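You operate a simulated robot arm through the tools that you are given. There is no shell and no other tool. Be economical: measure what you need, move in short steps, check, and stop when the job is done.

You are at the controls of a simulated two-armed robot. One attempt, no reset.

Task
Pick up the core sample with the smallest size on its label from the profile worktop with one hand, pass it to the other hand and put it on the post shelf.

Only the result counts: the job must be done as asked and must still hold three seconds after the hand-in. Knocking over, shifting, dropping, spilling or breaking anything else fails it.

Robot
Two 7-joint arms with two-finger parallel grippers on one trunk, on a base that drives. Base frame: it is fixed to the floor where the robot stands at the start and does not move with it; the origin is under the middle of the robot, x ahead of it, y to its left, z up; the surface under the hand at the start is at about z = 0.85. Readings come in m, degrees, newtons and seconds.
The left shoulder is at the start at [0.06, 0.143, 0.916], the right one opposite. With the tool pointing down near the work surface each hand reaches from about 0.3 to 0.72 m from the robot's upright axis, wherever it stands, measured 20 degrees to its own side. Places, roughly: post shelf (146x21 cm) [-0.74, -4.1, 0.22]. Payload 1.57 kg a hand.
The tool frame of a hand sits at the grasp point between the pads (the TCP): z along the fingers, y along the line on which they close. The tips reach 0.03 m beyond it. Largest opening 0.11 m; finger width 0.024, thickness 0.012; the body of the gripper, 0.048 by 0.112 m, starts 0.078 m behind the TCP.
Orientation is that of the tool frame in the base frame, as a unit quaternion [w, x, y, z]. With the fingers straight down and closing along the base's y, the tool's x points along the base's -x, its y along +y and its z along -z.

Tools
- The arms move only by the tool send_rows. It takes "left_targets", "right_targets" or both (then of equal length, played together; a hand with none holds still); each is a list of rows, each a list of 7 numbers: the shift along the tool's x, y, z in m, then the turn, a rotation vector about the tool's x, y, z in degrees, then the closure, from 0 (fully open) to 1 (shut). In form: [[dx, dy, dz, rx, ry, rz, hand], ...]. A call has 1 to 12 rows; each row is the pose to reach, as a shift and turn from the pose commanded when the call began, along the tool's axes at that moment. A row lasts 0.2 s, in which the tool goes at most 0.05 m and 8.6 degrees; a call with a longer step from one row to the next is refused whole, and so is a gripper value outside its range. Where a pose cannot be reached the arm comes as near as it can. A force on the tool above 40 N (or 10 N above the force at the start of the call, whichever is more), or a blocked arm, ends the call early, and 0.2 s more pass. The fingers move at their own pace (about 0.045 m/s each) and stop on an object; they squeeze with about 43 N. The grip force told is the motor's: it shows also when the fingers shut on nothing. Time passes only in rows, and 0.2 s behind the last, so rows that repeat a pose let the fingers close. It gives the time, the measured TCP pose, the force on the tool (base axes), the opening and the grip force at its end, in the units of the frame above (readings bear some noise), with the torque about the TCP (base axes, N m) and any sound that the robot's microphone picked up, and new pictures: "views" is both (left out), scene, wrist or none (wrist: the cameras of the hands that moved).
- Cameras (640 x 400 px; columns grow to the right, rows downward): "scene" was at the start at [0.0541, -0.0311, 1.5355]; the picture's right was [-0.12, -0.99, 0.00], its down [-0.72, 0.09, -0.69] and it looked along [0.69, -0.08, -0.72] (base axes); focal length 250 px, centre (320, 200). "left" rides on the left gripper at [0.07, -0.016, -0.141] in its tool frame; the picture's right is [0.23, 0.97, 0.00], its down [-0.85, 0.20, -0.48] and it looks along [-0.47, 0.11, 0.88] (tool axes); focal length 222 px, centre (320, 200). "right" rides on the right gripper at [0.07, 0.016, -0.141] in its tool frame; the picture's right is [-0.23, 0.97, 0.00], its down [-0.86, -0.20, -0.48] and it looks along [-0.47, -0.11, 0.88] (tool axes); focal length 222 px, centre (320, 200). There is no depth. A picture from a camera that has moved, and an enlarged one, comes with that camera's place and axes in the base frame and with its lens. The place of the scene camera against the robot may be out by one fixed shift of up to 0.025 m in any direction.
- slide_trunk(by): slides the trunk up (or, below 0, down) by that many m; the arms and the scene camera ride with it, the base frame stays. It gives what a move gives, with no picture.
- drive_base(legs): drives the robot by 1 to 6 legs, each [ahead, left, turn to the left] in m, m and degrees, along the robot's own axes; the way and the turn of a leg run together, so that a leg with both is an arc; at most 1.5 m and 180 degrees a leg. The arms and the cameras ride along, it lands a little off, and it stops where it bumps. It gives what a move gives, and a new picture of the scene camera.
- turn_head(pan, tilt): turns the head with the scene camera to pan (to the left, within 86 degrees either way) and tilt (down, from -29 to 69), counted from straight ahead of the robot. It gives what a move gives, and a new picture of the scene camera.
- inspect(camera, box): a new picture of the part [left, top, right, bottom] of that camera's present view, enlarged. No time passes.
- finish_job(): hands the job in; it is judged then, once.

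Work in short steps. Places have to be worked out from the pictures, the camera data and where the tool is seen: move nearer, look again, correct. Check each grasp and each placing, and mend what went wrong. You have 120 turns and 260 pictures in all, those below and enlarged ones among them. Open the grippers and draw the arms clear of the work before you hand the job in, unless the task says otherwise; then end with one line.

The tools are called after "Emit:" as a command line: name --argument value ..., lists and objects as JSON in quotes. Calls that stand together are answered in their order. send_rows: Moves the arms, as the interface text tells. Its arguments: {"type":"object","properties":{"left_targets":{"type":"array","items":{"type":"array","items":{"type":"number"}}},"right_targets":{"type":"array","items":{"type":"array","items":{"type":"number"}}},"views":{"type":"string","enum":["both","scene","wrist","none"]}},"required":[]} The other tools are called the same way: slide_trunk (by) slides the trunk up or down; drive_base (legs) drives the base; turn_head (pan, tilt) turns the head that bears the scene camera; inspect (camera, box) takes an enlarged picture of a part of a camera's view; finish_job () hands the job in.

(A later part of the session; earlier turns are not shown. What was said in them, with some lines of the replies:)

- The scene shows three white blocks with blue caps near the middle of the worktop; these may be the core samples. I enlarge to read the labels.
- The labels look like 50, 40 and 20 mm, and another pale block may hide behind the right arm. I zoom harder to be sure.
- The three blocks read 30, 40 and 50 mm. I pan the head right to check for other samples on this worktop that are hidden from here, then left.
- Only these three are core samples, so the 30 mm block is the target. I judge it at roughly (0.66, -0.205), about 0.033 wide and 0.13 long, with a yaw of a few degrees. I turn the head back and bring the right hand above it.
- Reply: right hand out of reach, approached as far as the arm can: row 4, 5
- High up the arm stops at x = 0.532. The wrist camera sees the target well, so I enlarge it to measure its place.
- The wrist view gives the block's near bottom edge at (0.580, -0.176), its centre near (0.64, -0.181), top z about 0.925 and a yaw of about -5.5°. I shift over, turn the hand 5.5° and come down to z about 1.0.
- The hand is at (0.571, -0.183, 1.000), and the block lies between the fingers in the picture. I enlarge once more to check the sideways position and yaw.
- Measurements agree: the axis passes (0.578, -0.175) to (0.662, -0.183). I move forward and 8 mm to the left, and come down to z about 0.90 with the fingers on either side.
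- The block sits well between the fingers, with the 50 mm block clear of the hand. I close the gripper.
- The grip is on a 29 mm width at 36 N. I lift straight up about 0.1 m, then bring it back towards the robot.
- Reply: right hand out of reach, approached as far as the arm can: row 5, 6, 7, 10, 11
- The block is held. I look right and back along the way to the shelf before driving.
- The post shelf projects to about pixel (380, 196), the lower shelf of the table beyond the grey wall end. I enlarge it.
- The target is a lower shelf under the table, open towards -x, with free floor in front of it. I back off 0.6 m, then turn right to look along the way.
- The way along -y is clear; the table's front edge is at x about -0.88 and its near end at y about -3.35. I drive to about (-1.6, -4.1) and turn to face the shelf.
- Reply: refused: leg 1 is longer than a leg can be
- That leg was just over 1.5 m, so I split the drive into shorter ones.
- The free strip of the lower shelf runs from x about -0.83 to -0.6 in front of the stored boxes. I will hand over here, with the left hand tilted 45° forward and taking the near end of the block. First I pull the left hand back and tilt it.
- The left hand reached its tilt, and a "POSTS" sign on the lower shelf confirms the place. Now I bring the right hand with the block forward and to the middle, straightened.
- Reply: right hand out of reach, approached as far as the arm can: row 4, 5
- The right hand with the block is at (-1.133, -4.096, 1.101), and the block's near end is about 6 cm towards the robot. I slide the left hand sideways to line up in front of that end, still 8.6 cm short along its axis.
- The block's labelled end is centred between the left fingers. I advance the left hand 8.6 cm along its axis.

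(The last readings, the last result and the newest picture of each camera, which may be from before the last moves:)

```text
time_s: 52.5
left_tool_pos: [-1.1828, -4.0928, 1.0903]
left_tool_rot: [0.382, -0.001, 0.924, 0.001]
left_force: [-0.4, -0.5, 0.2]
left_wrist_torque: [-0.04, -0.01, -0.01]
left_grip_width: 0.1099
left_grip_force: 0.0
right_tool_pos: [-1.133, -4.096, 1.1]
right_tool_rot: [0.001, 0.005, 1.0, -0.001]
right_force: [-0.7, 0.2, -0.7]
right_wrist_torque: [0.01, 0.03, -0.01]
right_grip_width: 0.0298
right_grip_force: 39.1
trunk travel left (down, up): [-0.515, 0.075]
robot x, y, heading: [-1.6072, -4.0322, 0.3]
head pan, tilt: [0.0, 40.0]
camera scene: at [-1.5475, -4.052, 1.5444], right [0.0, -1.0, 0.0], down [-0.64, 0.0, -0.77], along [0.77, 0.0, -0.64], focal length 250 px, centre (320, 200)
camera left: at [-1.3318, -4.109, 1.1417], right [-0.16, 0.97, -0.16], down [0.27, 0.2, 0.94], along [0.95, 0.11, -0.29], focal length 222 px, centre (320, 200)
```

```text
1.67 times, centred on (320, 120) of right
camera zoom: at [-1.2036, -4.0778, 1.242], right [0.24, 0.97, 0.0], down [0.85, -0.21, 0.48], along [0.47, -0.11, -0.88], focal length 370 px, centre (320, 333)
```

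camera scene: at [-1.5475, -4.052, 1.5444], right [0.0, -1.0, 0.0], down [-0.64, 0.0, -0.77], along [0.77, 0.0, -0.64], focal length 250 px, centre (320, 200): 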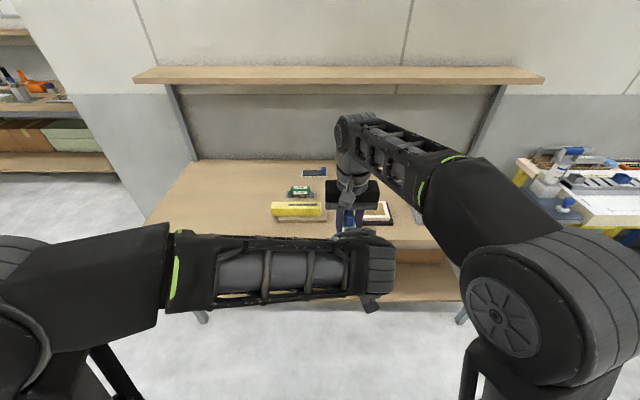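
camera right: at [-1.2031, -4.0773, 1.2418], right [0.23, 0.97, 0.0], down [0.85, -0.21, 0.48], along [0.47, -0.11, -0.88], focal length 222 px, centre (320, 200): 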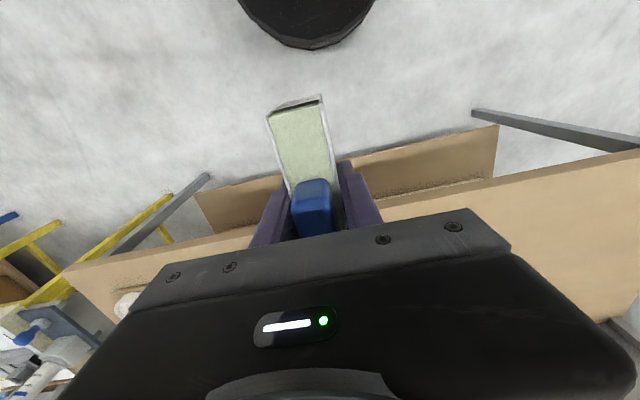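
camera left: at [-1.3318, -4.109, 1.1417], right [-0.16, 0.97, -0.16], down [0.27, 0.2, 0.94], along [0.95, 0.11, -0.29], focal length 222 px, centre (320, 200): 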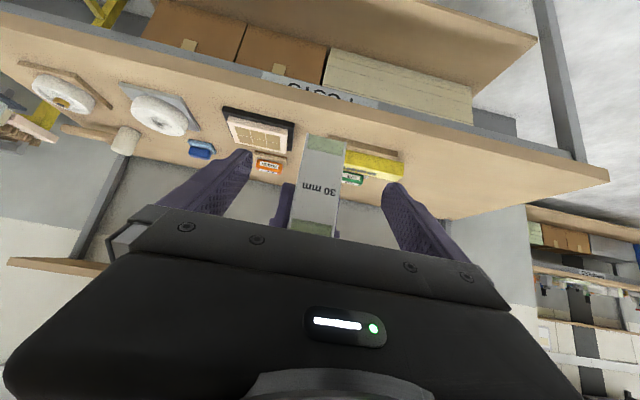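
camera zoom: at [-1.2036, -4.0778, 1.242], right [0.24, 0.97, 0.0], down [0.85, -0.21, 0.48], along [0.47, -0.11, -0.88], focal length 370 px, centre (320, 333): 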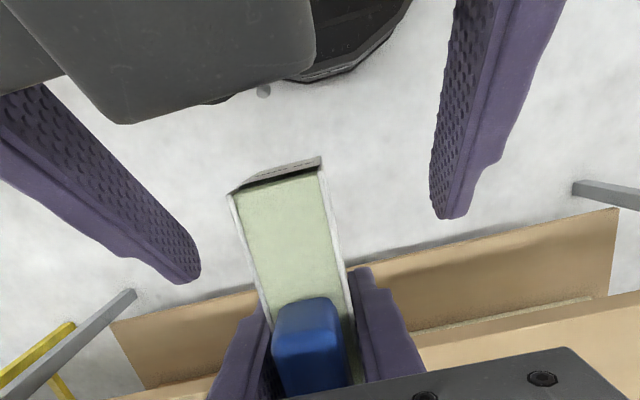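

The left fingers flank the labelled end and clear the right fingers. I close the left hand while the right keeps holding.

Emit:
send_rows --left_targets '[[0, 0, 0, 0, 0, 0, 1], [0, 0, 0, 0, 0, 0, 1], [0, 0, 0, 0, 0, 0, 1], [0, 0, 0, 0, 0, 0, 1], [0, 0, 0, 0, 0, 0, 1], [0, 0, 0, 0, 0, 0, 1], [0, 0, 0, 0, 0, 0, 1]]' --views "wrist"

Emit:
inspect --camera "right" --box '[200, 0, 440, 240]'

```text
time_s: 54.1
left_tool_pos: [-1.1834, -4.0938, 1.0907]
left_tool_rot: [0.382, 0.0, 0.924, -0.001]
left_force: [3.1, -15.2, -1.2]
left_wrist_torque: [0.04, 0.18, -0.56]
left_grip_width: 0.0298
left_grip_force: 36.1
right_tool_pos: [-1.1335, -4.094, 1.1017]
right_tool_rot: [0.001, 0.004, 1.0, -0.001]
right_force: [-4.4, 15.2, 1.5]
right_wrist_torque: [0.14, 0.0, -0.16]
right_grip_width: 0.0294
right_grip_force: 39.0
trunk travel left (down, up): [-0.515, 0.075]
robot x, y, heading: [-1.606, -4.0312, 0.2]
head pan, tilt: [0.0, 40.0]
camera left: at [-1.3323, -4.1096, 1.1421], right [-0.16, 0.97, -0.16], down [0.27, 0.2, 0.94], along [0.95, 0.11, -0.29], focal length 222 px, centre (320, 200)
```

left: 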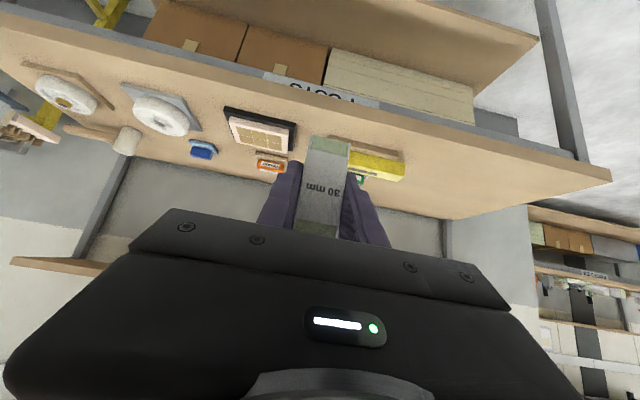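

```text
1.67 times, centred on (320, 120) of right
camera zoom: at [-1.204, -4.0768, 1.2422], right [0.23, 0.97, 0.0], down [0.85, -0.21, 0.48], along [0.47, -0.11, -0.88], focal length 370 px, centre (320, 333)
```

zoom: 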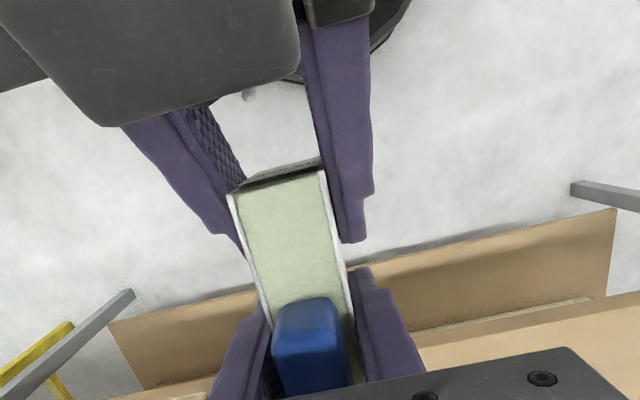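

The left hand holds at 29.8 mm with 36 N, with a small sideways strain between the hands. I relax it with a 2 mm left shift, then open the right hand.

Emit:
send_rows --left_targets '[[0, -0.002, 0, 0, 0, 0, 1], [0, -0.002, 0, 0, 0, 0, 1]]' --views "none"

Emit:
send_rows --right_targets '[[0, 0, 0, 0, 0, 0, 0.5], [0, 0, 0, 0, 0, 0, 0], [0, 0, 0, 0, 0, 0, 0], [0, 0, 0, 0, 0, 0, 0], [0, 0, 0, 0, 0, 0, 0], [0, 0, 0, 0, 0, 0, 0]]' --views "wrist"

```text
time_s: 54.8
left_tool_pos: [-1.183, -4.0948, 1.0909]
left_tool_rot: [0.382, -0.001, 0.924, 0.0]
left_force: [6.5, -14.2, -6.8]
left_wrist_torque: [-0.18, -0.16, -0.9]
left_grip_width: 0.0297
left_grip_force: 38.8
right_tool_pos: [-1.1343, -4.0953, 1.1008]
right_tool_rot: [0.001, 0.003, 1.0, 0.0]
right_force: [-6.2, 14.1, 6.8]
right_wrist_torque: [0.31, 0.59, 0.22]
right_grip_width: 0.0293
right_grip_force: 38.7
trunk travel left (down, up): [-0.515, 0.075]
robot x, y, heading: [-1.6058, -4.0324, 0.1]
head pan, tilt: [0.0, 40.0]
```

```text
time_s: 56.1
left_tool_pos: [-1.1827, -4.0958, 1.0912]
left_tool_rot: [0.383, -0.002, 0.924, 0.0]
left_force: [0.5, 0.5, 0.6]
left_wrist_torque: [0.0, 0.04, -0.01]
left_grip_width: 0.0296
left_grip_force: 39.2
right_tool_pos: [-1.133, -4.0964, 1.1006]
right_tool_rot: [0.0, 0.004, 1.0, -0.001]
right_force: [1.3, -0.1, -0.4]
right_wrist_torque: [0.03, -0.01, 0.03]
right_grip_width: 0.1099
right_grip_force: 0.0
trunk travel left (down, up): [-0.515, 0.075]
robot x, y, heading: [-1.6088, -4.0349, 0.1]
head pan, tilt: [0.0, 40.0]
camera right: at [-1.2035, -4.0779, 1.242], right [0.24, 0.97, 0.0], down [0.85, -0.21, 0.48], along [0.47, -0.11, -0.88], focal length 222 px, centre (320, 200)
```

right: 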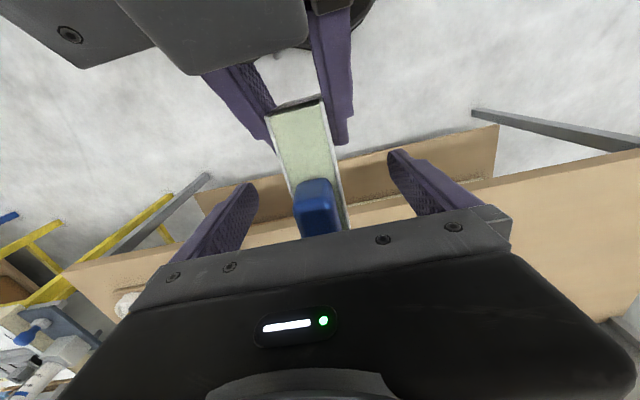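

The block is in the left hand alone. I lower the left hand 15 cm straight out from between the right fingers, and then take the right hand away to its side.

Emit:
send_rows --left_targets '[[0.02, 0, 0.02, 0, 0, 0, 1], [0.045, 0, 0.045, 0, 0, 0, 1], [0.07, 0, 0.07, 0, 0, 0, 1], [0.09, 0, 0.09, 0, 0, 0, 1], [0.106, 0, 0.106, 0, 0, 0, 1], [0.106, 0, 0.106, 0, 0, 0, 1]]' --views "wrist"

Emit:
send_rows --right_targets '[[0.01, -0.04, 0, 0, 0, 0, 0], [0.03, -0.08, 0, 0, 0, 0, 0], [0.05, -0.12, 0, 0, 0, 0, 0], [0.07, -0.16, 0, 0, 0, 0, 0], [0.09, -0.19, 0, 0, 0, 0, 0], [0.11, -0.19, 0, 0, 0, 0, 0], [0.11, -0.19, 0, 0, 0, 0, 0]]' --views "scene"

```text
time_s: 57.5
left_tool_pos: [-1.182, -4.0943, 0.94]
left_tool_rot: [0.382, -0.002, 0.924, 0.001]
left_force: [0.4, 0.4, 0.1]
left_wrist_torque: [0.01, 0.06, 0.02]
left_grip_width: 0.0294
left_grip_force: 39.4
right_tool_pos: [-1.133, -4.0966, 1.1008]
right_tool_rot: [0.001, 0.005, 1.0, -0.001]
right_force: [-0.3, 0.3, 1.1]
right_wrist_torque: [-0.03, 0.05, 0.01]
right_grip_width: 0.1101
right_grip_force: 0.0
trunk travel left (down, up): [-0.515, 0.075]
robot x, y, heading: [-1.6071, -4.0321, -0.1]
head pan, tilt: [0.0, 40.0]
camera left: at [-1.332, -4.1107, 0.9925], right [-0.16, 0.97, -0.16], down [0.27, 0.2, 0.94], along [0.95, 0.11, -0.29], focal length 222 px, centre (320, 200)
```

left: 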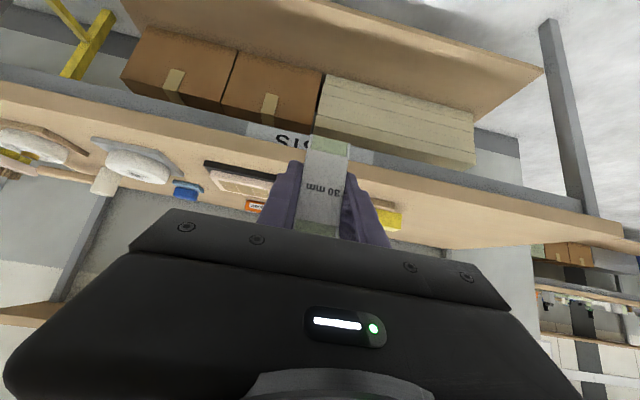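

```text
time_s: 59.1
left_tool_pos: [-1.183, -4.0952, 0.9408]
left_tool_rot: [0.383, -0.001, 0.924, 0.002]
left_force: [0.6, 0.5, 0.1]
left_wrist_torque: [0.01, 0.07, 0.05]
left_grip_width: 0.0293
left_grip_force: 38.8
right_tool_pos: [-1.2429, -4.2872, 1.1006]
right_tool_rot: [0.0, -0.001, 1.0, 0.0]
right_force: [0.4, -0.4, -0.4]
right_wrist_torque: [0.06, 0.01, -0.02]
right_grip_width: 0.1099
right_grip_force: 0.0
trunk travel left (down, up): [-0.515, 0.075]
robot x, y, heading: [-1.6071, -4.0315, 0.4]
head pan, tilt: [0.0, 40.0]
camera scene: at [-1.5472, -4.0543, 1.5444], right [0.0, -1.0, 0.0], down [-0.64, 0.0, -0.77], along [0.77, 0.0, -0.64], focal length 250 px, centre (320, 200)
```

scene: 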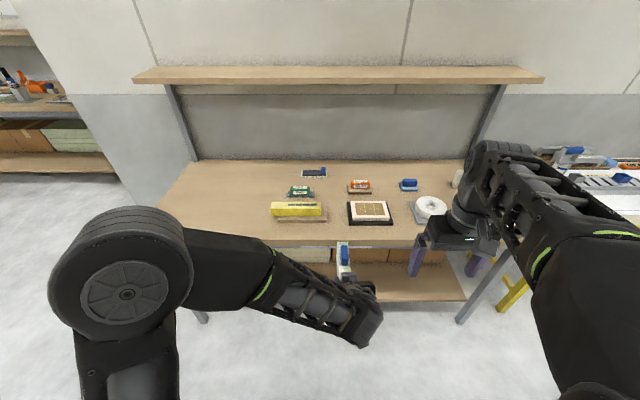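

The right hand is clear. I pull it back a little further, then lower the trunk to bring the left hand to shelf height, still in front of the table.

Emit:
send_rows --right_targets '[[0.03, 0, 0, 0, 0, 0, 0.5], [0.05, -0.02, 0, 0, 0, 0, 1], [0.05, -0.02, 0, 0, 0, 0, 1]]' --views "none"

Emit:
slide_trunk --by -0.48

Emit:
turn_head --pan 0 --tilt 40

Emit:
inspect --camera "left" --box '[0, 0, 640, 400]'

```text
time_s: 60.0
left_tool_pos: [-1.1826, -4.0944, 0.9416]
left_tool_rot: [0.382, -0.003, 0.924, 0.001]
left_force: [-0.5, 0.5, 0.2]
left_wrist_torque: [0.0, 0.08, 0.03]
left_grip_width: 0.0293
left_grip_force: 38.8
right_tool_pos: [-1.2929, -4.3049, 1.1013]
right_tool_rot: [-0.001, -0.002, 1.0, -0.001]
right_force: [-0.1, -0.1, 0.3]
right_wrist_torque: [0.01, -0.01, -0.03]
right_grip_width: 0.042
right_grip_force: 0.0
trunk travel left (down, up): [-0.515, 0.075]
robot x, y, heading: [-1.6049, -4.0323, 0.3]
head pan, tilt: [0.0, 40.0]
```

```text
refused: -0.48 is not a number from -0.4 to 0.4
```

```text
time_s: 60.5
left_tool_pos: [-1.1822, -4.0953, 0.9419]
left_tool_rot: [0.383, -0.002, 0.924, 0.001]
left_force: [0.9, 0.1, -0.1]
left_wrist_torque: [-0.03, 0.1, 0.01]
left_grip_width: 0.0296
left_grip_force: 39.4
right_tool_pos: [-1.2929, -4.3059, 1.102]
right_tool_rot: [0.0, -0.001, 1.0, 0.0]
right_force: [0.6, 0.7, -0.8]
right_wrist_torque: [-0.03, 0.01, -0.01]
right_grip_width: 0.0001
right_grip_force: 7.0
trunk travel left (down, up): [-0.515, 0.075]
robot x, y, heading: [-1.6066, -4.034, 0.1]
head pan, tilt: [0.0, 40.0]
camera scene: at [-1.5475, -4.0521, 1.5444], right [0.0, -1.0, 0.0], down [-0.64, 0.0, -0.77], along [0.77, 0.0, -0.64], focal length 250 px, centre (320, 200)
```

scene: 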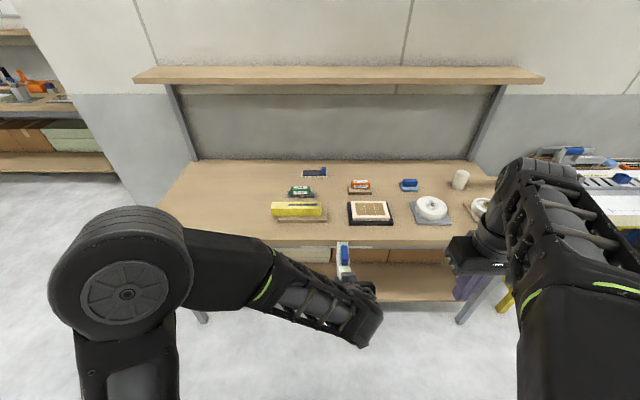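

```text
1.00 times, centred on (320, 200) of left (not enlarged: the box is as wide or as high as the picture)
camera zoom: at [-1.3319, -4.1109, 0.9928], right [-0.16, 0.97, -0.16], down [0.27, 0.2, 0.94], along [0.95, 0.11, -0.29], focal length 222 px, centre (320, 200)
```

zoom: 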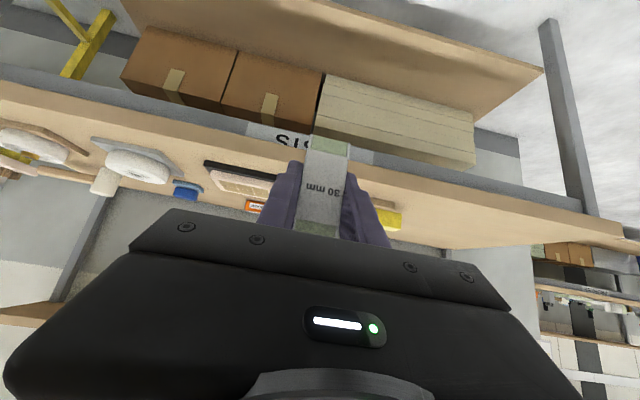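

Trunk steps are limited to 0.4 m, so I lower it in two.

Emit:
slide_trunk --by -0.3

Emit:
slide_trunk --by -0.2

Emit:
turn_head --pan 0 --tilt 35

Emit:
inspect --camera "left" --box '[0, 0, 640, 400]'

```text
time_s: 63.5
left_tool_pos: [-1.1828, -4.0944, 0.6419]
left_tool_rot: [0.384, -0.002, 0.924, 0.001]
left_force: [0.2, -0.2, -0.9]
left_wrist_torque: [-0.01, 0.03, 0.04]
left_grip_width: 0.0294
left_grip_force: 39.2
right_tool_pos: [-1.2932, -4.3046, 0.8017]
right_tool_rot: [0.001, -0.001, 1.0, -0.001]
right_force: [-0.6, -0.6, 0.3]
right_wrist_torque: [0.03, 0.0, -0.01]
right_grip_width: 0.0
right_grip_force: 20.9
trunk travel left (down, up): [-0.215, 0.375]
robot x, y, heading: [-1.6069, -4.0298, 0.2]
head pan, tilt: [0.0, 40.0]
```

```text
time_s: 65.7
left_tool_pos: [-1.1832, -4.0955, 0.4408]
left_tool_rot: [0.383, -0.001, 0.924, 0.0]
left_force: [0.4, -1.2, 0.0]
left_wrist_torque: [-0.04, 0.07, -0.03]
left_grip_width: 0.0294
left_grip_force: 39.9
right_tool_pos: [-1.2945, -4.3058, 0.6026]
right_tool_rot: [0.0, -0.001, 1.0, -0.001]
right_force: [-0.6, -0.2, 0.7]
right_wrist_torque: [0.01, 0.0, 0.01]
right_grip_width: 0.0
right_grip_force: 21.2
trunk travel left (down, up): [-0.015, 0.575]
robot x, y, heading: [-1.6035, -4.0321, 0.3]
head pan, tilt: [0.0, 40.0]
```

```text
time_s: 66.4
left_tool_pos: [-1.1826, -4.0944, 0.4422]
left_tool_rot: [0.382, -0.001, 0.924, 0.0]
left_force: [0.9, 0.0, 0.0]
left_wrist_torque: [-0.02, 0.1, 0.01]
left_grip_width: 0.0292
left_grip_force: 39.1
right_tool_pos: [-1.2923, -4.3052, 0.6009]
right_tool_rot: [0.0, 0.0, 1.0, -0.001]
right_force: [0.0, -0.1, -0.9]
right_wrist_torque: [0.02, 0.01, 0.05]
right_grip_width: 0.0
right_grip_force: 20.3
trunk travel left (down, up): [-0.015, 0.575]
robot x, y, heading: [-1.6067, -4.0336, 0.2]
head pan, tilt: [0.0, 35.0]
camera scene: at [-1.5445, -4.0521, 1.0519], right [0.0, -1.0, 0.0], down [-0.57, 0.0, -0.82], along [0.82, 0.0, -0.57], focal length 250 px, centre (320, 200)
```

scene: 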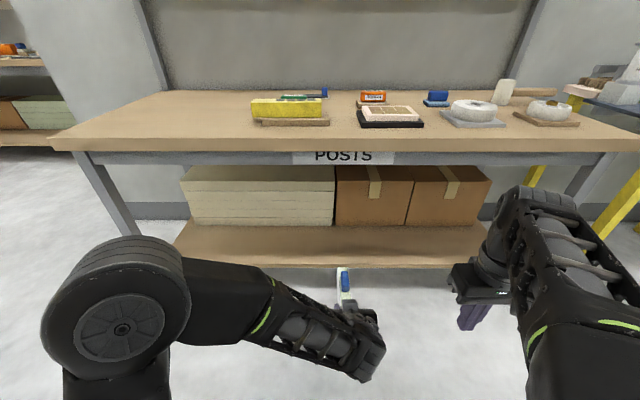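

```text
1.00 times, centred on (320, 200) of left (not enlarged: the box is as wide or as high as the picture)
camera zoom: at [-1.332, -4.1108, 0.4928], right [-0.16, 0.97, -0.16], down [0.27, 0.2, 0.94], along [0.95, 0.11, -0.29], focal length 222 px, centre (320, 200)
```

zoom: 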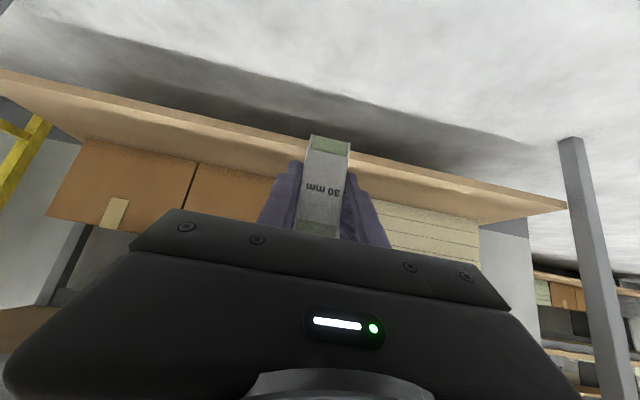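

The view shows the shelf's front edge at x about -0.82 and the boxes' face at about -0.57, so I aim for a block centre of x = -0.72. The right wrist would come near the table edge when I drive in, so I first move the right hand back and outward.

Emit:
send_rows --right_targets '[[0.02, -0.03, 0, 0, 0, 0, 1], [0.045, -0.06, 0, 0, 0, 0, 1], [0.07, -0.09, 0, 0, 0, 0, 1], [0.09, -0.12, 0, 0, 0, 0, 1], [0.11, -0.15, 0, 0, 0, 0, 1], [0.11, -0.15, 0, 0, 0, 0, 1]]' --views "scene"

```text
time_s: 67.8
left_tool_pos: [-1.1836, -4.0949, 0.4419]
left_tool_rot: [0.383, -0.002, 0.924, 0.001]
left_force: [-0.3, -0.3, 0.5]
left_wrist_torque: [0.0, 0.02, 0.01]
left_grip_width: 0.0293
left_grip_force: 38.8
right_tool_pos: [-1.391, -4.4631, 0.5856]
right_tool_rot: [0.0, -0.001, 1.0, -0.002]
right_force: [0.4, -0.3, -0.3]
right_wrist_torque: [0.0, 0.0, -0.02]
right_grip_width: 0.0
right_grip_force: 21.4
right hand out of reach, approached as far as the arm can: row 3, 4, 5, 6
trunk travel left (down, up): [-0.015, 0.575]
robot x, y, heading: [-1.606, -4.0295, 0.2]
head pan, tilt: [0.0, 35.0]
camera scene: at [-1.5445, -4.0521, 1.0519], right [0.0, -1.0, 0.0], down [-0.57, 0.0, -0.82], along [0.82, 0.0, -0.57], focal length 250 px, centre (320, 200)
```

scene: 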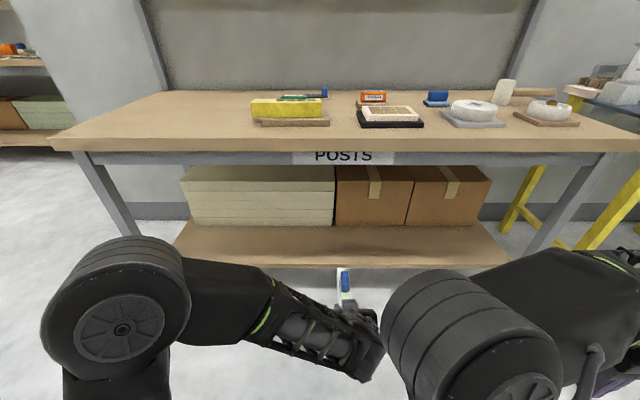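

The right arm folded its elbow inward but it stays behind the left wrist. I extend the left hand forward and down to about (-1.03, 0.36), still in front of the shelf edge.

Emit:
send_rows --left_targets '[[-0.01, 0, 0.03, 0, 0, 0, 1], [-0.02, 0, 0.065, 0, 0, 0, 1], [-0.03, 0, 0.1, 0, 0, 0, 1], [-0.04, 0, 0.135, 0, 0, 0, 1], [-0.0495, 0, 0.1626, 0, 0, 0, 1], [-0.0495, 0, 0.1626, 0, 0, 0, 1]]' --views "both"

```text
time_s: 69.2
left_tool_pos: [-1.0329, -4.0933, 0.362]
left_tool_rot: [0.383, -0.003, 0.924, 0.001]
left_force: [0.4, -0.5, -0.3]
left_wrist_torque: [0.03, 0.05, -0.03]
left_grip_width: 0.0294
left_grip_force: 38.9
right_tool_pos: [-1.3906, -4.4635, 0.5854]
right_tool_rot: [0.0, -0.002, 1.0, -0.003]
right_force: [0.9, -0.4, 0.2]
right_wrist_torque: [0.02, 0.03, -0.02]
right_grip_width: 0.0001
right_grip_force: 21.7
trunk travel left (down, up): [-0.015, 0.575]
robot x, y, heading: [-1.6035, -4.0285, 0.1]
head pan, tilt: [0.0, 35.0]
camera scene: at [-1.5444, -4.0521, 1.0519], right [0.0, -1.0, 0.0], down [-0.57, 0.0, -0.82], along [0.82, 0.0, -0.57], focal length 250 px, centre (320, 200)
camera left: at [-1.1822, -4.11, 0.4133], right [-0.16, 0.97, -0.16], down [0.27, 0.2, 0.94], along [0.95, 0.11, -0.29], focal length 222 px, centre (320, 200)
```

scene: 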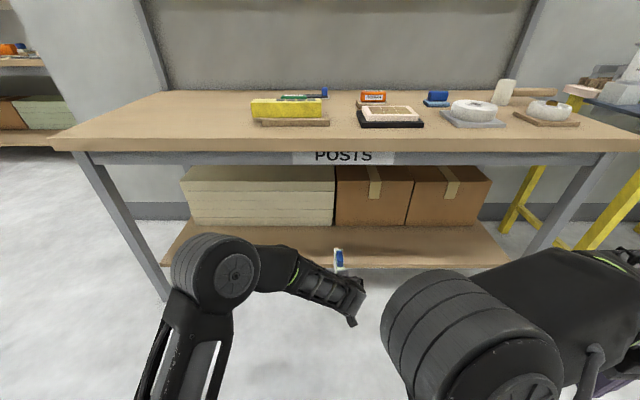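
left: 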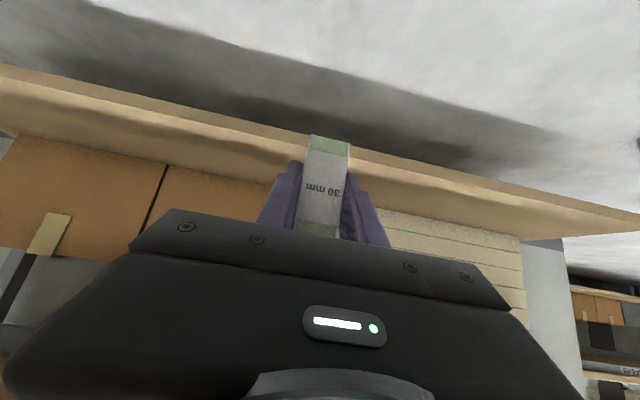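

The left arm extends well. I go a little further forward and down, to about (-0.93, 0.317), which keeps the block's bottom about 5 cm above the shelf level.

Emit:
send_rows --left_targets '[[-0.01, 0, 0.025, 0, 0, 0, 1], [-0.02, 0, 0.05, 0, 0, 0, 1], [-0.03, 0, 0.075, 0, 0, 0, 1], [-0.039, 0, 0.1025, 0, 0, 0, 1], [-0.039, 0, 0.1025, 0, 0, 0, 1]]' --views "both"

```text
time_s: 70.4
left_tool_pos: [-0.9328, -4.0953, 0.3165]
left_tool_rot: [0.383, -0.002, 0.924, 0.001]
left_force: [-0.1, 0.0, 0.2]
left_wrist_torque: [-0.02, 0.07, 0.01]
left_grip_width: 0.0294
left_grip_force: 39.2
right_tool_pos: [-1.3898, -4.4627, 0.5866]
right_tool_rot: [0.0, -0.001, 1.0, -0.002]
right_force: [-0.2, 0.5, -0.2]
right_wrist_torque: [-0.01, 0.01, -0.01]
right_grip_width: 0.0
right_grip_force: 21.5
trunk travel left (down, up): [-0.015, 0.575]
robot x, y, heading: [-1.6066, -4.0319, 0.4]
head pan, tilt: [0.0, 35.0]
camera scene: at [-1.5444, -4.0521, 1.0519], right [0.0, -1.0, 0.0], down [-0.57, 0.0, -0.82], along [0.82, 0.0, -0.57], focal length 250 px, centre (320, 200)
camera left: at [-1.0822, -4.1101, 0.3681], right [-0.16, 0.97, -0.16], down [0.27, 0.2, 0.94], along [0.95, 0.11, -0.29], focal length 222 px, centre (320, 200)
```

scene: 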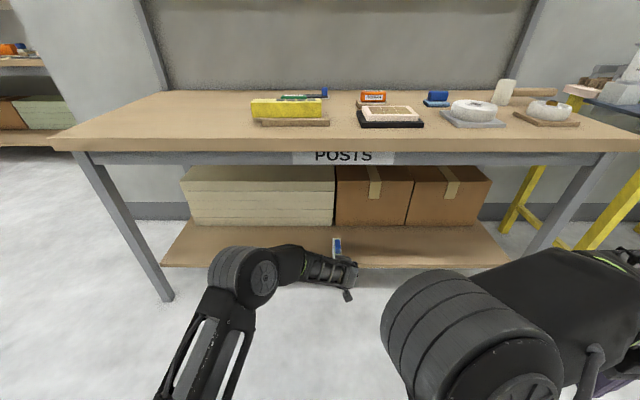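
left: 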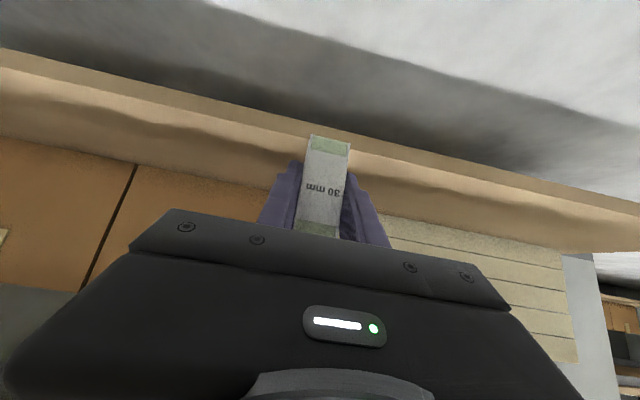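

I check the shelf's edge height in the left camera before driving in.

Emit:
inspect --camera "left" --box '[340, 120, 640, 300]'

Emit:
inspect --camera "scene" --box '[280, 210, 400, 310]'

```text
2.13 times, centred on (490, 210) of left
camera zoom: at [-1.0822, -4.1101, 0.3681], right [-0.16, 0.97, -0.16], down [0.27, 0.2, 0.94], along [0.95, 0.11, -0.29], focal length 474 px, centre (-43, 179)
```

zoom: 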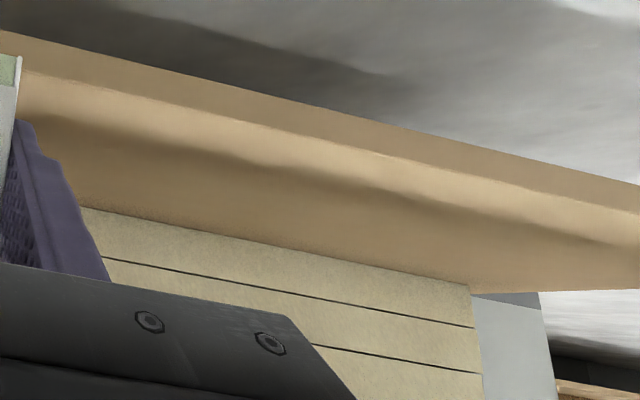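

```text
4.00 times, centred on (340, 260) of scene
camera zoom: at [-1.5444, -4.0521, 1.0519], right [0.0, -1.0, 0.0], down [-0.57, 0.0, -0.82], along [0.82, 0.0, -0.57], focal length 1001 px, centre (240, -40)
```

zoom: 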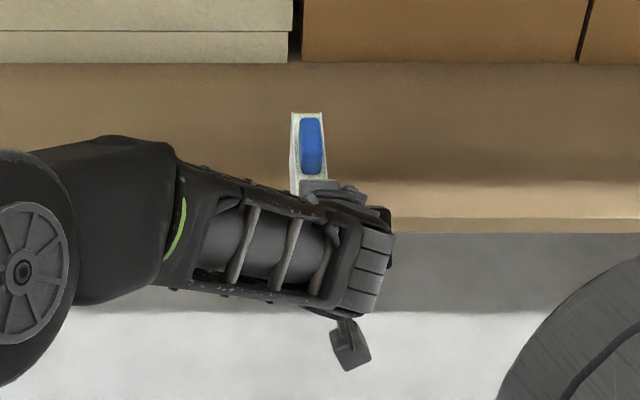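

Combining both views puts the shelf top at z about 0.22, with its front edge at x about -0.845 and the stored boxes at about -0.61. Driving 0.15 m ahead puts the block's centre near -0.73, so I do that.

Emit:
drive_base --legs '[[0.15, 0, 0]]'

Emit:
inspect --camera "left" --box '[0, 0, 640, 400]'

Emit:
inspect --camera "scene" --box '[220, 150, 460, 350]'

```text
time_s: 71.8
left_tool_pos: [-0.7833, -4.0942, 0.3165]
left_tool_rot: [0.383, -0.001, 0.924, 0.0]
left_force: [0.4, 0.2, 0.4]
left_wrist_torque: [-0.01, 0.08, -0.02]
left_grip_width: 0.0292
left_grip_force: 38.9
right_tool_pos: [-1.2399, -4.4621, 0.5861]
right_tool_rot: [0.0, -0.002, 1.0, -0.002]
right_force: [0.2, 0.4, -0.3]
right_wrist_torque: [-0.02, 0.02, 0.01]
right_grip_width: 0.0002
right_grip_force: 20.9
trunk travel left (down, up): [-0.015, 0.575]
robot x, y, heading: [-1.4583, -4.0285, 0.4]
head pan, tilt: [0.0, 35.0]
camera scene: at [-1.3946, -4.0514, 1.0519], right [0.0, -1.0, 0.0], down [-0.57, 0.0, -0.82], along [0.82, 0.0, -0.57], focal length 250 px, centre (320, 200)
```

scene: 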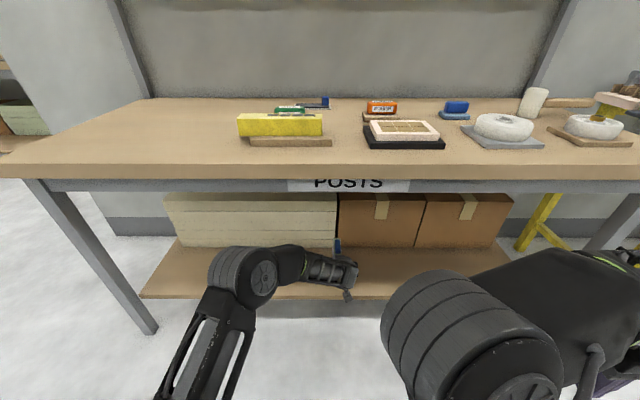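

```text
1.00 times, centred on (320, 200) of left (not enlarged: the box is as wide or as high as the picture)
camera zoom: at [-0.9326, -4.1093, 0.3683], right [-0.17, 0.97, -0.16], down [0.27, 0.2, 0.94], along [0.95, 0.11, -0.29], focal length 222 px, centre (320, 200)
```

zoom: 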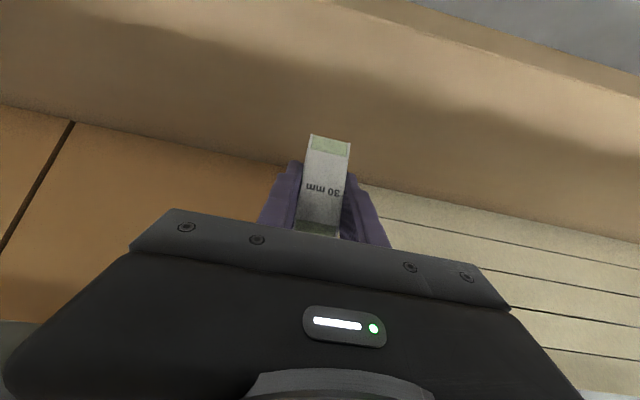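

```text
2.00 times, centred on (340, 250) of scene
camera zoom: at [-1.3946, -4.0514, 1.0519], right [0.0, -1.0, 0.0], down [-0.57, 0.0, -0.82], along [0.82, 0.0, -0.57], focal length 500 px, centre (280, 100)
```

zoom: 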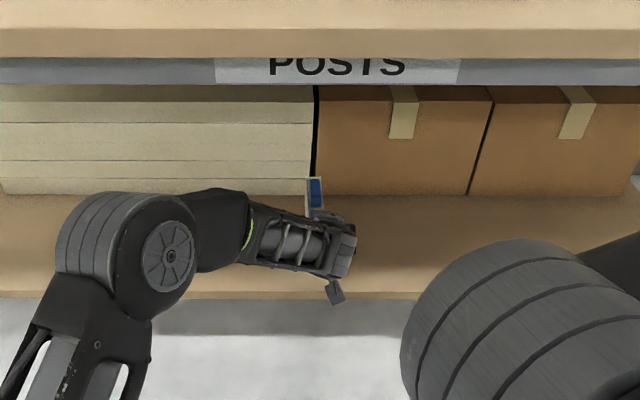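

The block spans x about -0.79 to -0.67, inside the free strip. I lower 4.2 cm first.

Emit:
send_rows --left_targets '[[0.01, 0, 0.01, 0, 0, 0, 1], [0.02, 0, 0.02, 0, 0, 0, 1], [0.03, 0, 0.03, 0, 0, 0, 1], [0.03, 0, 0.03, 0, 0, 0, 1]]' --views "wrist"

```text
time_s: 72.8
left_tool_pos: [-0.783, -4.0931, 0.2742]
left_tool_rot: [0.383, -0.003, 0.924, 0.001]
left_force: [-0.3, 0.4, 0.4]
left_wrist_torque: [-0.01, 0.06, 0.0]
left_grip_width: 0.0294
left_grip_force: 38.9
right_tool_pos: [-1.2407, -4.4628, 0.587]
right_tool_rot: [0.0, -0.002, 1.0, -0.002]
right_force: [0.9, 0.4, 0.7]
right_wrist_torque: [-0.01, 0.04, 0.02]
right_grip_width: 0.0
right_grip_force: 21.6
trunk travel left (down, up): [-0.015, 0.575]
robot x, y, heading: [-1.4547, -4.031, 0.2]
head pan, tilt: [0.0, 35.0]
camera left: at [-0.9324, -4.1092, 0.3259], right [-0.17, 0.97, -0.16], down [0.26, 0.2, 0.94], along [0.95, 0.11, -0.29], focal length 222 px, centre (320, 200)
```

left: 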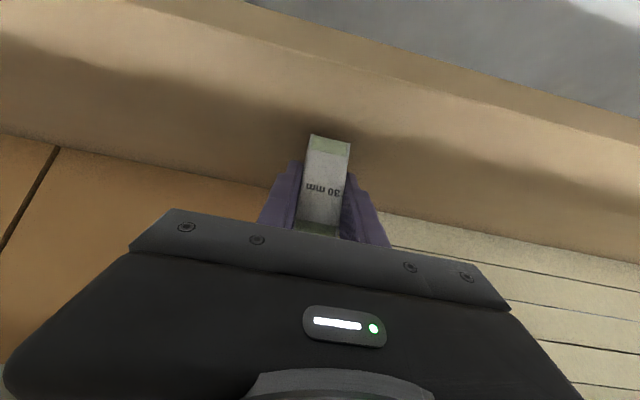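

There is no contact yet, with the bottom estimated 1.4 cm above the shelf. I go down 10 mm and read the force.

Emit:
send_rows --left_targets '[[0.0035, 0, 0.0035, 0, 0, 0, 1], [0.007, 0, 0.007, 0, 0, 0, 1], [0.007, 0, 0.007, 0, 0, 0, 1]]' --views "none"

Emit:
send_rows --left_targets '[[0.002, 0, 0.002, 0, 0, 0, 1], [0.002, 0, 0.002, 0, 0, 0, 1]]' --views "wrist"

```text
time_s: 73.5
left_tool_pos: [-0.7843, -4.0925, 0.2651]
left_tool_rot: [0.383, -0.002, 0.924, 0.001]
left_force: [0.2, -0.4, 0.2]
left_wrist_torque: [0.0, 0.05, 0.01]
left_grip_width: 0.0294
left_grip_force: 38.9
right_tool_pos: [-1.2407, -4.4633, 0.5869]
right_tool_rot: [0.001, -0.001, 1.0, -0.001]
right_force: [1.3, 0.0, 0.1]
right_wrist_torque: [0.0, 0.02, 0.0]
right_grip_width: 0.0
right_grip_force: 21.2
trunk travel left (down, up): [-0.015, 0.575]
robot x, y, heading: [-1.4562, -4.0302, 0.4]
head pan, tilt: [0.0, 35.0]
```

```text
time_s: 74.2
left_tool_pos: [-0.7828, -4.0926, 0.2627]
left_tool_rot: [0.383, -0.001, 0.924, 0.0]
left_force: [-0.5, 0.6, 0.1]
left_wrist_torque: [0.0, 0.08, 0.0]
left_grip_width: 0.0295
left_grip_force: 38.3
right_tool_pos: [-1.2407, -4.4625, 0.5868]
right_tool_rot: [0.001, -0.002, 1.0, -0.001]
right_force: [0.1, 0.7, -0.9]
right_wrist_torque: [0.0, -0.01, 0.02]
right_grip_width: 0.0
right_grip_force: 21.2
trunk travel left (down, up): [-0.015, 0.575]
robot x, y, heading: [-1.458, -4.0297, 0.4]
head pan, tilt: [0.0, 35.0]
camera left: at [-0.9324, -4.1093, 0.3133], right [-0.17, 0.97, -0.16], down [0.27, 0.2, 0.94], along [0.95, 0.11, -0.29], focal length 222 px, centre (320, 200)
```

left: 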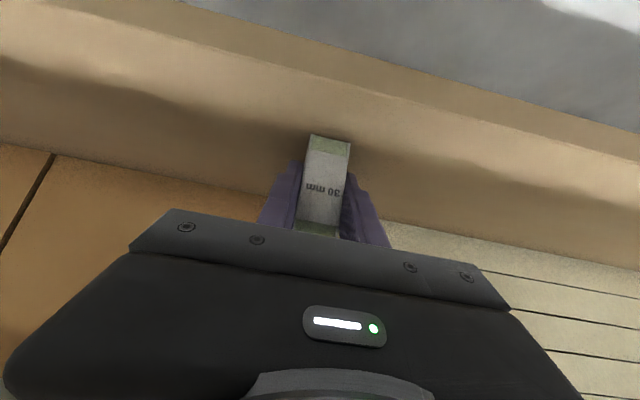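

No contact at z = 0.263. I continue down in 3 mm steps.

Emit:
send_rows --left_targets '[[0.002, 0, 0.002, 0, 0, 0, 1], [0.002, 0, 0.002, 0, 0, 0, 1]]' --views "none"

Emit:
send_rows --left_targets '[[0.002, 0, 0.002, 0, 0, 0, 1], [0.002, 0, 0.002, 0, 0, 0, 1]]' --views "wrist"

```text
time_s: 74.8
left_tool_pos: [-0.7821, -4.0941, 0.2589]
left_tool_rot: [0.383, -0.003, 0.924, 0.002]
left_force: [-0.3, -0.1, 1.3]
left_wrist_torque: [0.01, 0.09, -0.01]
left_grip_width: 0.0294
left_grip_force: 38.8
right_tool_pos: [-1.2402, -4.4608, 0.5855]
right_tool_rot: [0.0, -0.002, 1.0, -0.001]
right_force: [-0.9, 0.1, -0.1]
right_wrist_torque: [0.01, -0.02, -0.01]
right_grip_width: 0.0
right_grip_force: 21.3
trunk travel left (down, up): [-0.015, 0.575]
robot x, y, heading: [-1.4603, -4.0302, 0.1]
head pan, tilt: [0.0, 35.0]
```

```text
time_s: 75.3
left_tool_pos: [-0.782, -4.0938, 0.2586]
left_tool_rot: [0.384, -0.003, 0.923, 0.001]
left_force: [-3.8, 2.0, 20.7]
left_wrist_torque: [0.08, 0.38, -0.01]
left_grip_width: 0.0296
left_grip_force: 38.7
right_tool_pos: [-1.2408, -4.4616, 0.5858]
right_tool_rot: [0.002, -0.003, 1.0, -0.001]
right_force: [0.4, -0.3, 0.6]
right_wrist_torque: [0.01, -0.01, 0.02]
right_grip_width: 0.0
right_grip_force: 21.7
trunk travel left (down, up): [-0.015, 0.575]
robot x, y, heading: [-1.4582, -4.0297, 0.2]
head pan, tilt: [0.0, 35.0]
camera left: at [-0.9316, -4.1099, 0.3101], right [-0.16, 0.97, -0.16], down [0.26, 0.2, 0.94], along [0.95, 0.11, -0.29], focal length 222 px, centre (320, 200)
```

left: 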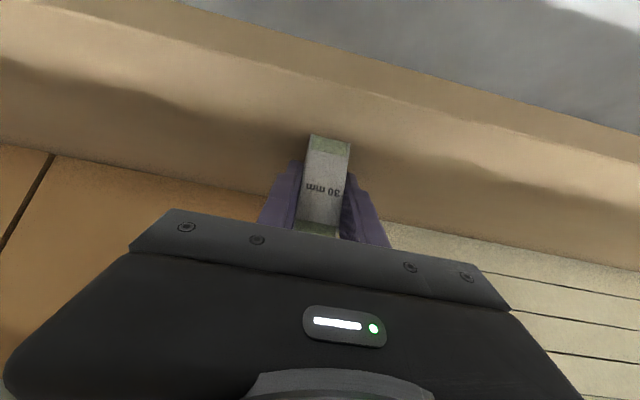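

Contact came at z = 0.2586 with 21 N upward, which matches the shelf at 0.219. I ease the push by about 2 mm and open slowly.

Emit:
send_rows --left_targets '[[-0.0014, 0, -0.0014, 0, 0, 0, 1], [-0.0014, 0, -0.0014, 0, 0, 0, 1], [-0.0014, 0, -0.0014, 0, 0, 0, 0.7], [-0.0014, 0, -0.0014, 0, 0, 0, 0.6], [-0.0014, 0, -0.0014, 0, 0, 0, 0.3], [-0.0014, 0, -0.0014, 0, 0, 0, 0], [-0.0014, 0, -0.0014, 0, 0, 0, 0], [-0.0014, 0, -0.0014, 0, 0, 0, 0], [-0.0014, 0, -0.0014, 0, 0, 0, 0]]' --views "both"

```text
time_s: 77.3
left_tool_pos: [-0.7828, -4.0937, 0.2578]
left_tool_rot: [0.383, -0.001, 0.924, 0.001]
left_force: [0.2, -0.3, -0.6]
left_wrist_torque: [-0.02, 0.03, 0.0]
left_grip_width: 0.11
left_grip_force: 0.1
right_tool_pos: [-1.2406, -4.4622, 0.5871]
right_tool_rot: [0.0, -0.002, 1.0, -0.001]
right_force: [0.1, -0.3, -0.8]
right_wrist_torque: [0.01, 0.02, 0.0]
right_grip_width: 0.0002
right_grip_force: 21.5
trunk travel left (down, up): [-0.015, 0.575]
robot x, y, heading: [-1.4574, -4.0287, 0.2]
head pan, tilt: [0.0, 35.0]
camera scene: at [-1.3947, -4.0514, 1.0519], right [0.0, -1.0, 0.0], down [-0.57, 0.0, -0.82], along [0.82, 0.0, -0.57], focal length 250 px, centre (320, 200)
camera left: at [-0.9326, -4.1094, 0.3096], right [-0.17, 0.97, -0.16], down [0.27, 0.2, 0.94], along [0.95, 0.11, -0.29], focal length 222 px, centre (320, 200)
```

scene: 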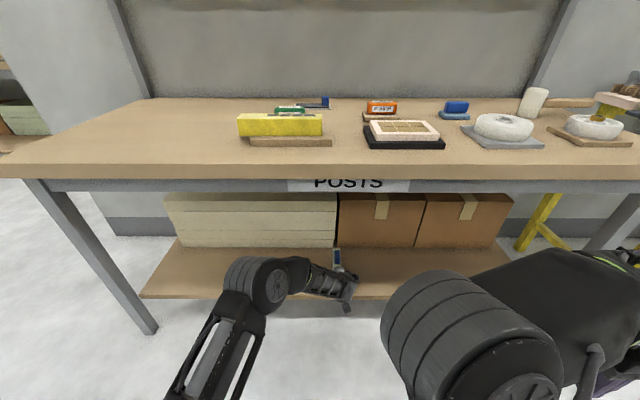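
left: 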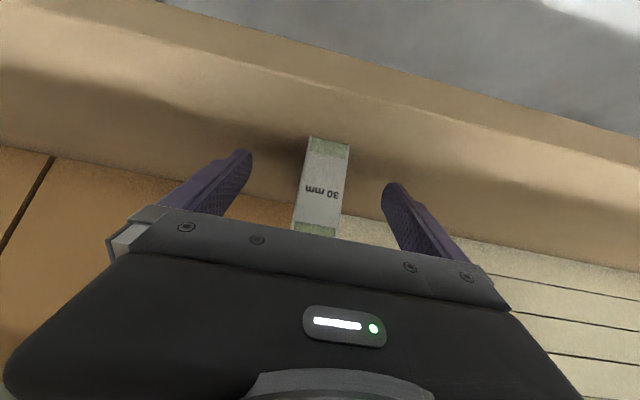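

The block stands upright on the shelf with the fingers well clear on both sides. I draw the left hand back along its axis.

Emit:
send_rows --left_targets '[[0, 0, -0.02, 0, 0, 0, 0], [0, 0, -0.05, 0, 0, 0, 0], [0, 0, -0.08, 0, 0, 0, 0], [0, 0, -0.11, 0, 0, 0, 0], [0.015, 0, -0.13, 0, 0, 0, 0], [0.03, 0, -0.14, 0, 0, 0, 0], [0.03, 0, -0.14, 0, 0, 0, 0]]' --views "wrist"

Emit:
drive_base --legs '[[-0.4, 0, 0]]'

Emit:
inspect --camera "scene" --box '[240, 170, 440, 290]'

Emit:
inspect --camera "left" --box '[0, 0, 640, 400]'

```text
time_s: 79.0
left_tool_pos: [-0.9057, -4.0953, 0.3362]
left_tool_rot: [0.383, -0.001, 0.924, 0.0]
left_force: [0.2, 0.9, 0.5]
left_wrist_torque: [-0.01, -0.03, 0.01]
left_grip_width: 0.1101
left_grip_force: 0.1
right_tool_pos: [-1.2399, -4.4619, 0.5862]
right_tool_rot: [-0.001, -0.001, 1.0, -0.002]
right_force: [0.6, -0.2, -0.3]
right_wrist_torque: [0.03, -0.02, 0.0]
right_grip_width: 0.0
right_grip_force: 21.5
trunk travel left (down, up): [-0.015, 0.575]
robot x, y, heading: [-1.4578, -4.0318, 0.2]
head pan, tilt: [0.0, 35.0]
camera left: at [-1.0529, -4.11, 0.3871], right [-0.17, 0.97, -0.16], down [0.26, 0.2, 0.94], along [0.95, 0.11, -0.29], focal length 222 px, centre (320, 200)
```

left: 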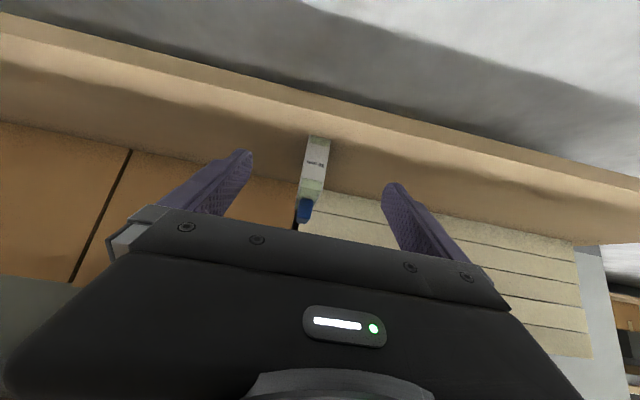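

```text
time_s: 81.5
left_tool_pos: [-1.3082, -4.0941, 0.3365]
left_tool_rot: [0.382, -0.003, 0.924, 0.002]
left_force: [-0.2, -0.8, 0.1]
left_wrist_torque: [0.0, 0.02, -0.02]
left_grip_width: 0.11
left_grip_force: 0.0
right_tool_pos: [-1.6437, -4.4638, 0.5868]
right_tool_rot: [0.001, -0.004, 1.0, -0.002]
right_force: [0.1, 0.4, 0.2]
right_wrist_torque: [0.01, 0.0, -0.03]
right_grip_width: 0.0
right_grip_force: 21.1
trunk travel left (down, up): [-0.015, 0.575]
robot x, y, heading: [-1.8606, -4.0329, 0.6]
head pan, tilt: [0.0, 35.0]
camera scene: at [-1.7991, -4.0538, 1.0519], right [0.01, -1.0, 0.0], down [-0.57, 0.0, -0.82], along [0.82, 0.01, -0.57], focal length 250 px, centre (320, 200)
```

scene: 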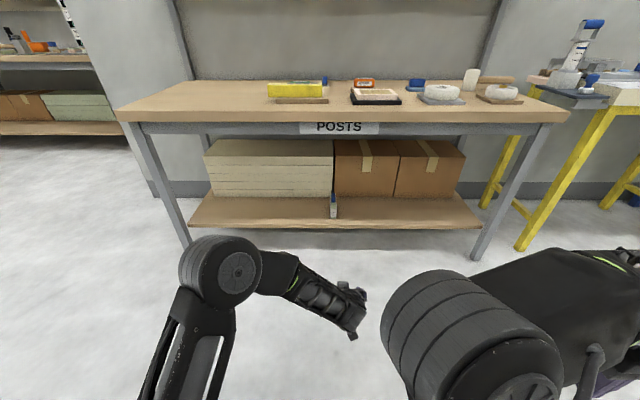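

```text
3.20 times, centred on (340, 230) of scene
camera zoom: at [-1.7991, -4.0538, 1.0519], right [0.01, -1.0, 0.0], down [-0.57, 0.0, -0.82], along [0.82, 0.01, -0.57], focal length 801 px, centre (256, 104)
```

zoom: 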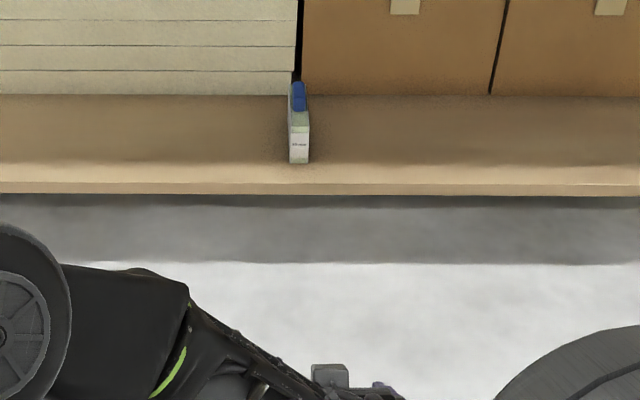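

```text
1.00 times, centred on (320, 200) of left (not enlarged: the box is as wide or as high as the picture)
camera zoom: at [-1.4568, -4.1112, 0.387], right [-0.17, 0.97, -0.16], down [0.26, 0.2, 0.94], along [0.95, 0.12, -0.29], focal length 222 px, centre (320, 200)
```

zoom: 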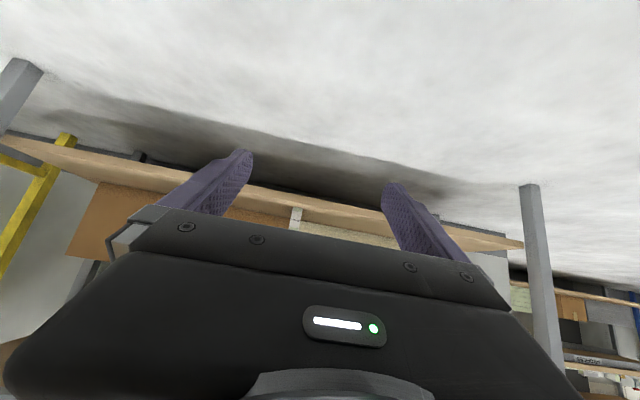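

The block stands upright on the post shelf, clear of the boxes, and both arms are away from it. I open the right gripper too, since it is still shut.

Emit:
send_rows --right_targets '[[0, 0, 0, 0, 0, 0, 0.5], [0, 0, 0, 0, 0, 0, 0], [0, 0, 0, 0, 0, 0, 0], [0, 0, 0, 0, 0, 0, 0], [0, 0, 0, 0, 0, 0, 0], [0, 0, 0, 0, 0, 0, 0]]' --views "none"

```text
time_s: 82.9
left_tool_pos: [-1.3083, -4.0937, 0.3368]
left_tool_rot: [0.383, -0.003, 0.924, 0.001]
left_force: [-0.8, 0.5, -0.6]
left_wrist_torque: [0.0, -0.01, 0.01]
left_grip_width: 0.11
left_grip_force: 0.1
right_tool_pos: [-1.6439, -4.4639, 0.5877]
right_tool_rot: [0.0, -0.004, 1.0, -0.002]
right_force: [-0.3, -0.4, -0.3]
right_wrist_torque: [0.03, -0.03, -0.01]
right_grip_width: 0.1101
right_grip_force: 0.1
trunk travel left (down, up): [-0.015, 0.575]
robot x, y, heading: [-1.8592, -4.0322, 0.4]
head pan, tilt: [0.0, 35.0]
```

Both grippers are open and clear, so I hand the job in.

Emit:
finish_job

```text
The job is handed in.
```

The 30 mm core sample, the smallest of the three, was picked up with the right hand, passed to the left, and now stands upright on the post shelf, with nothing else seen to move.
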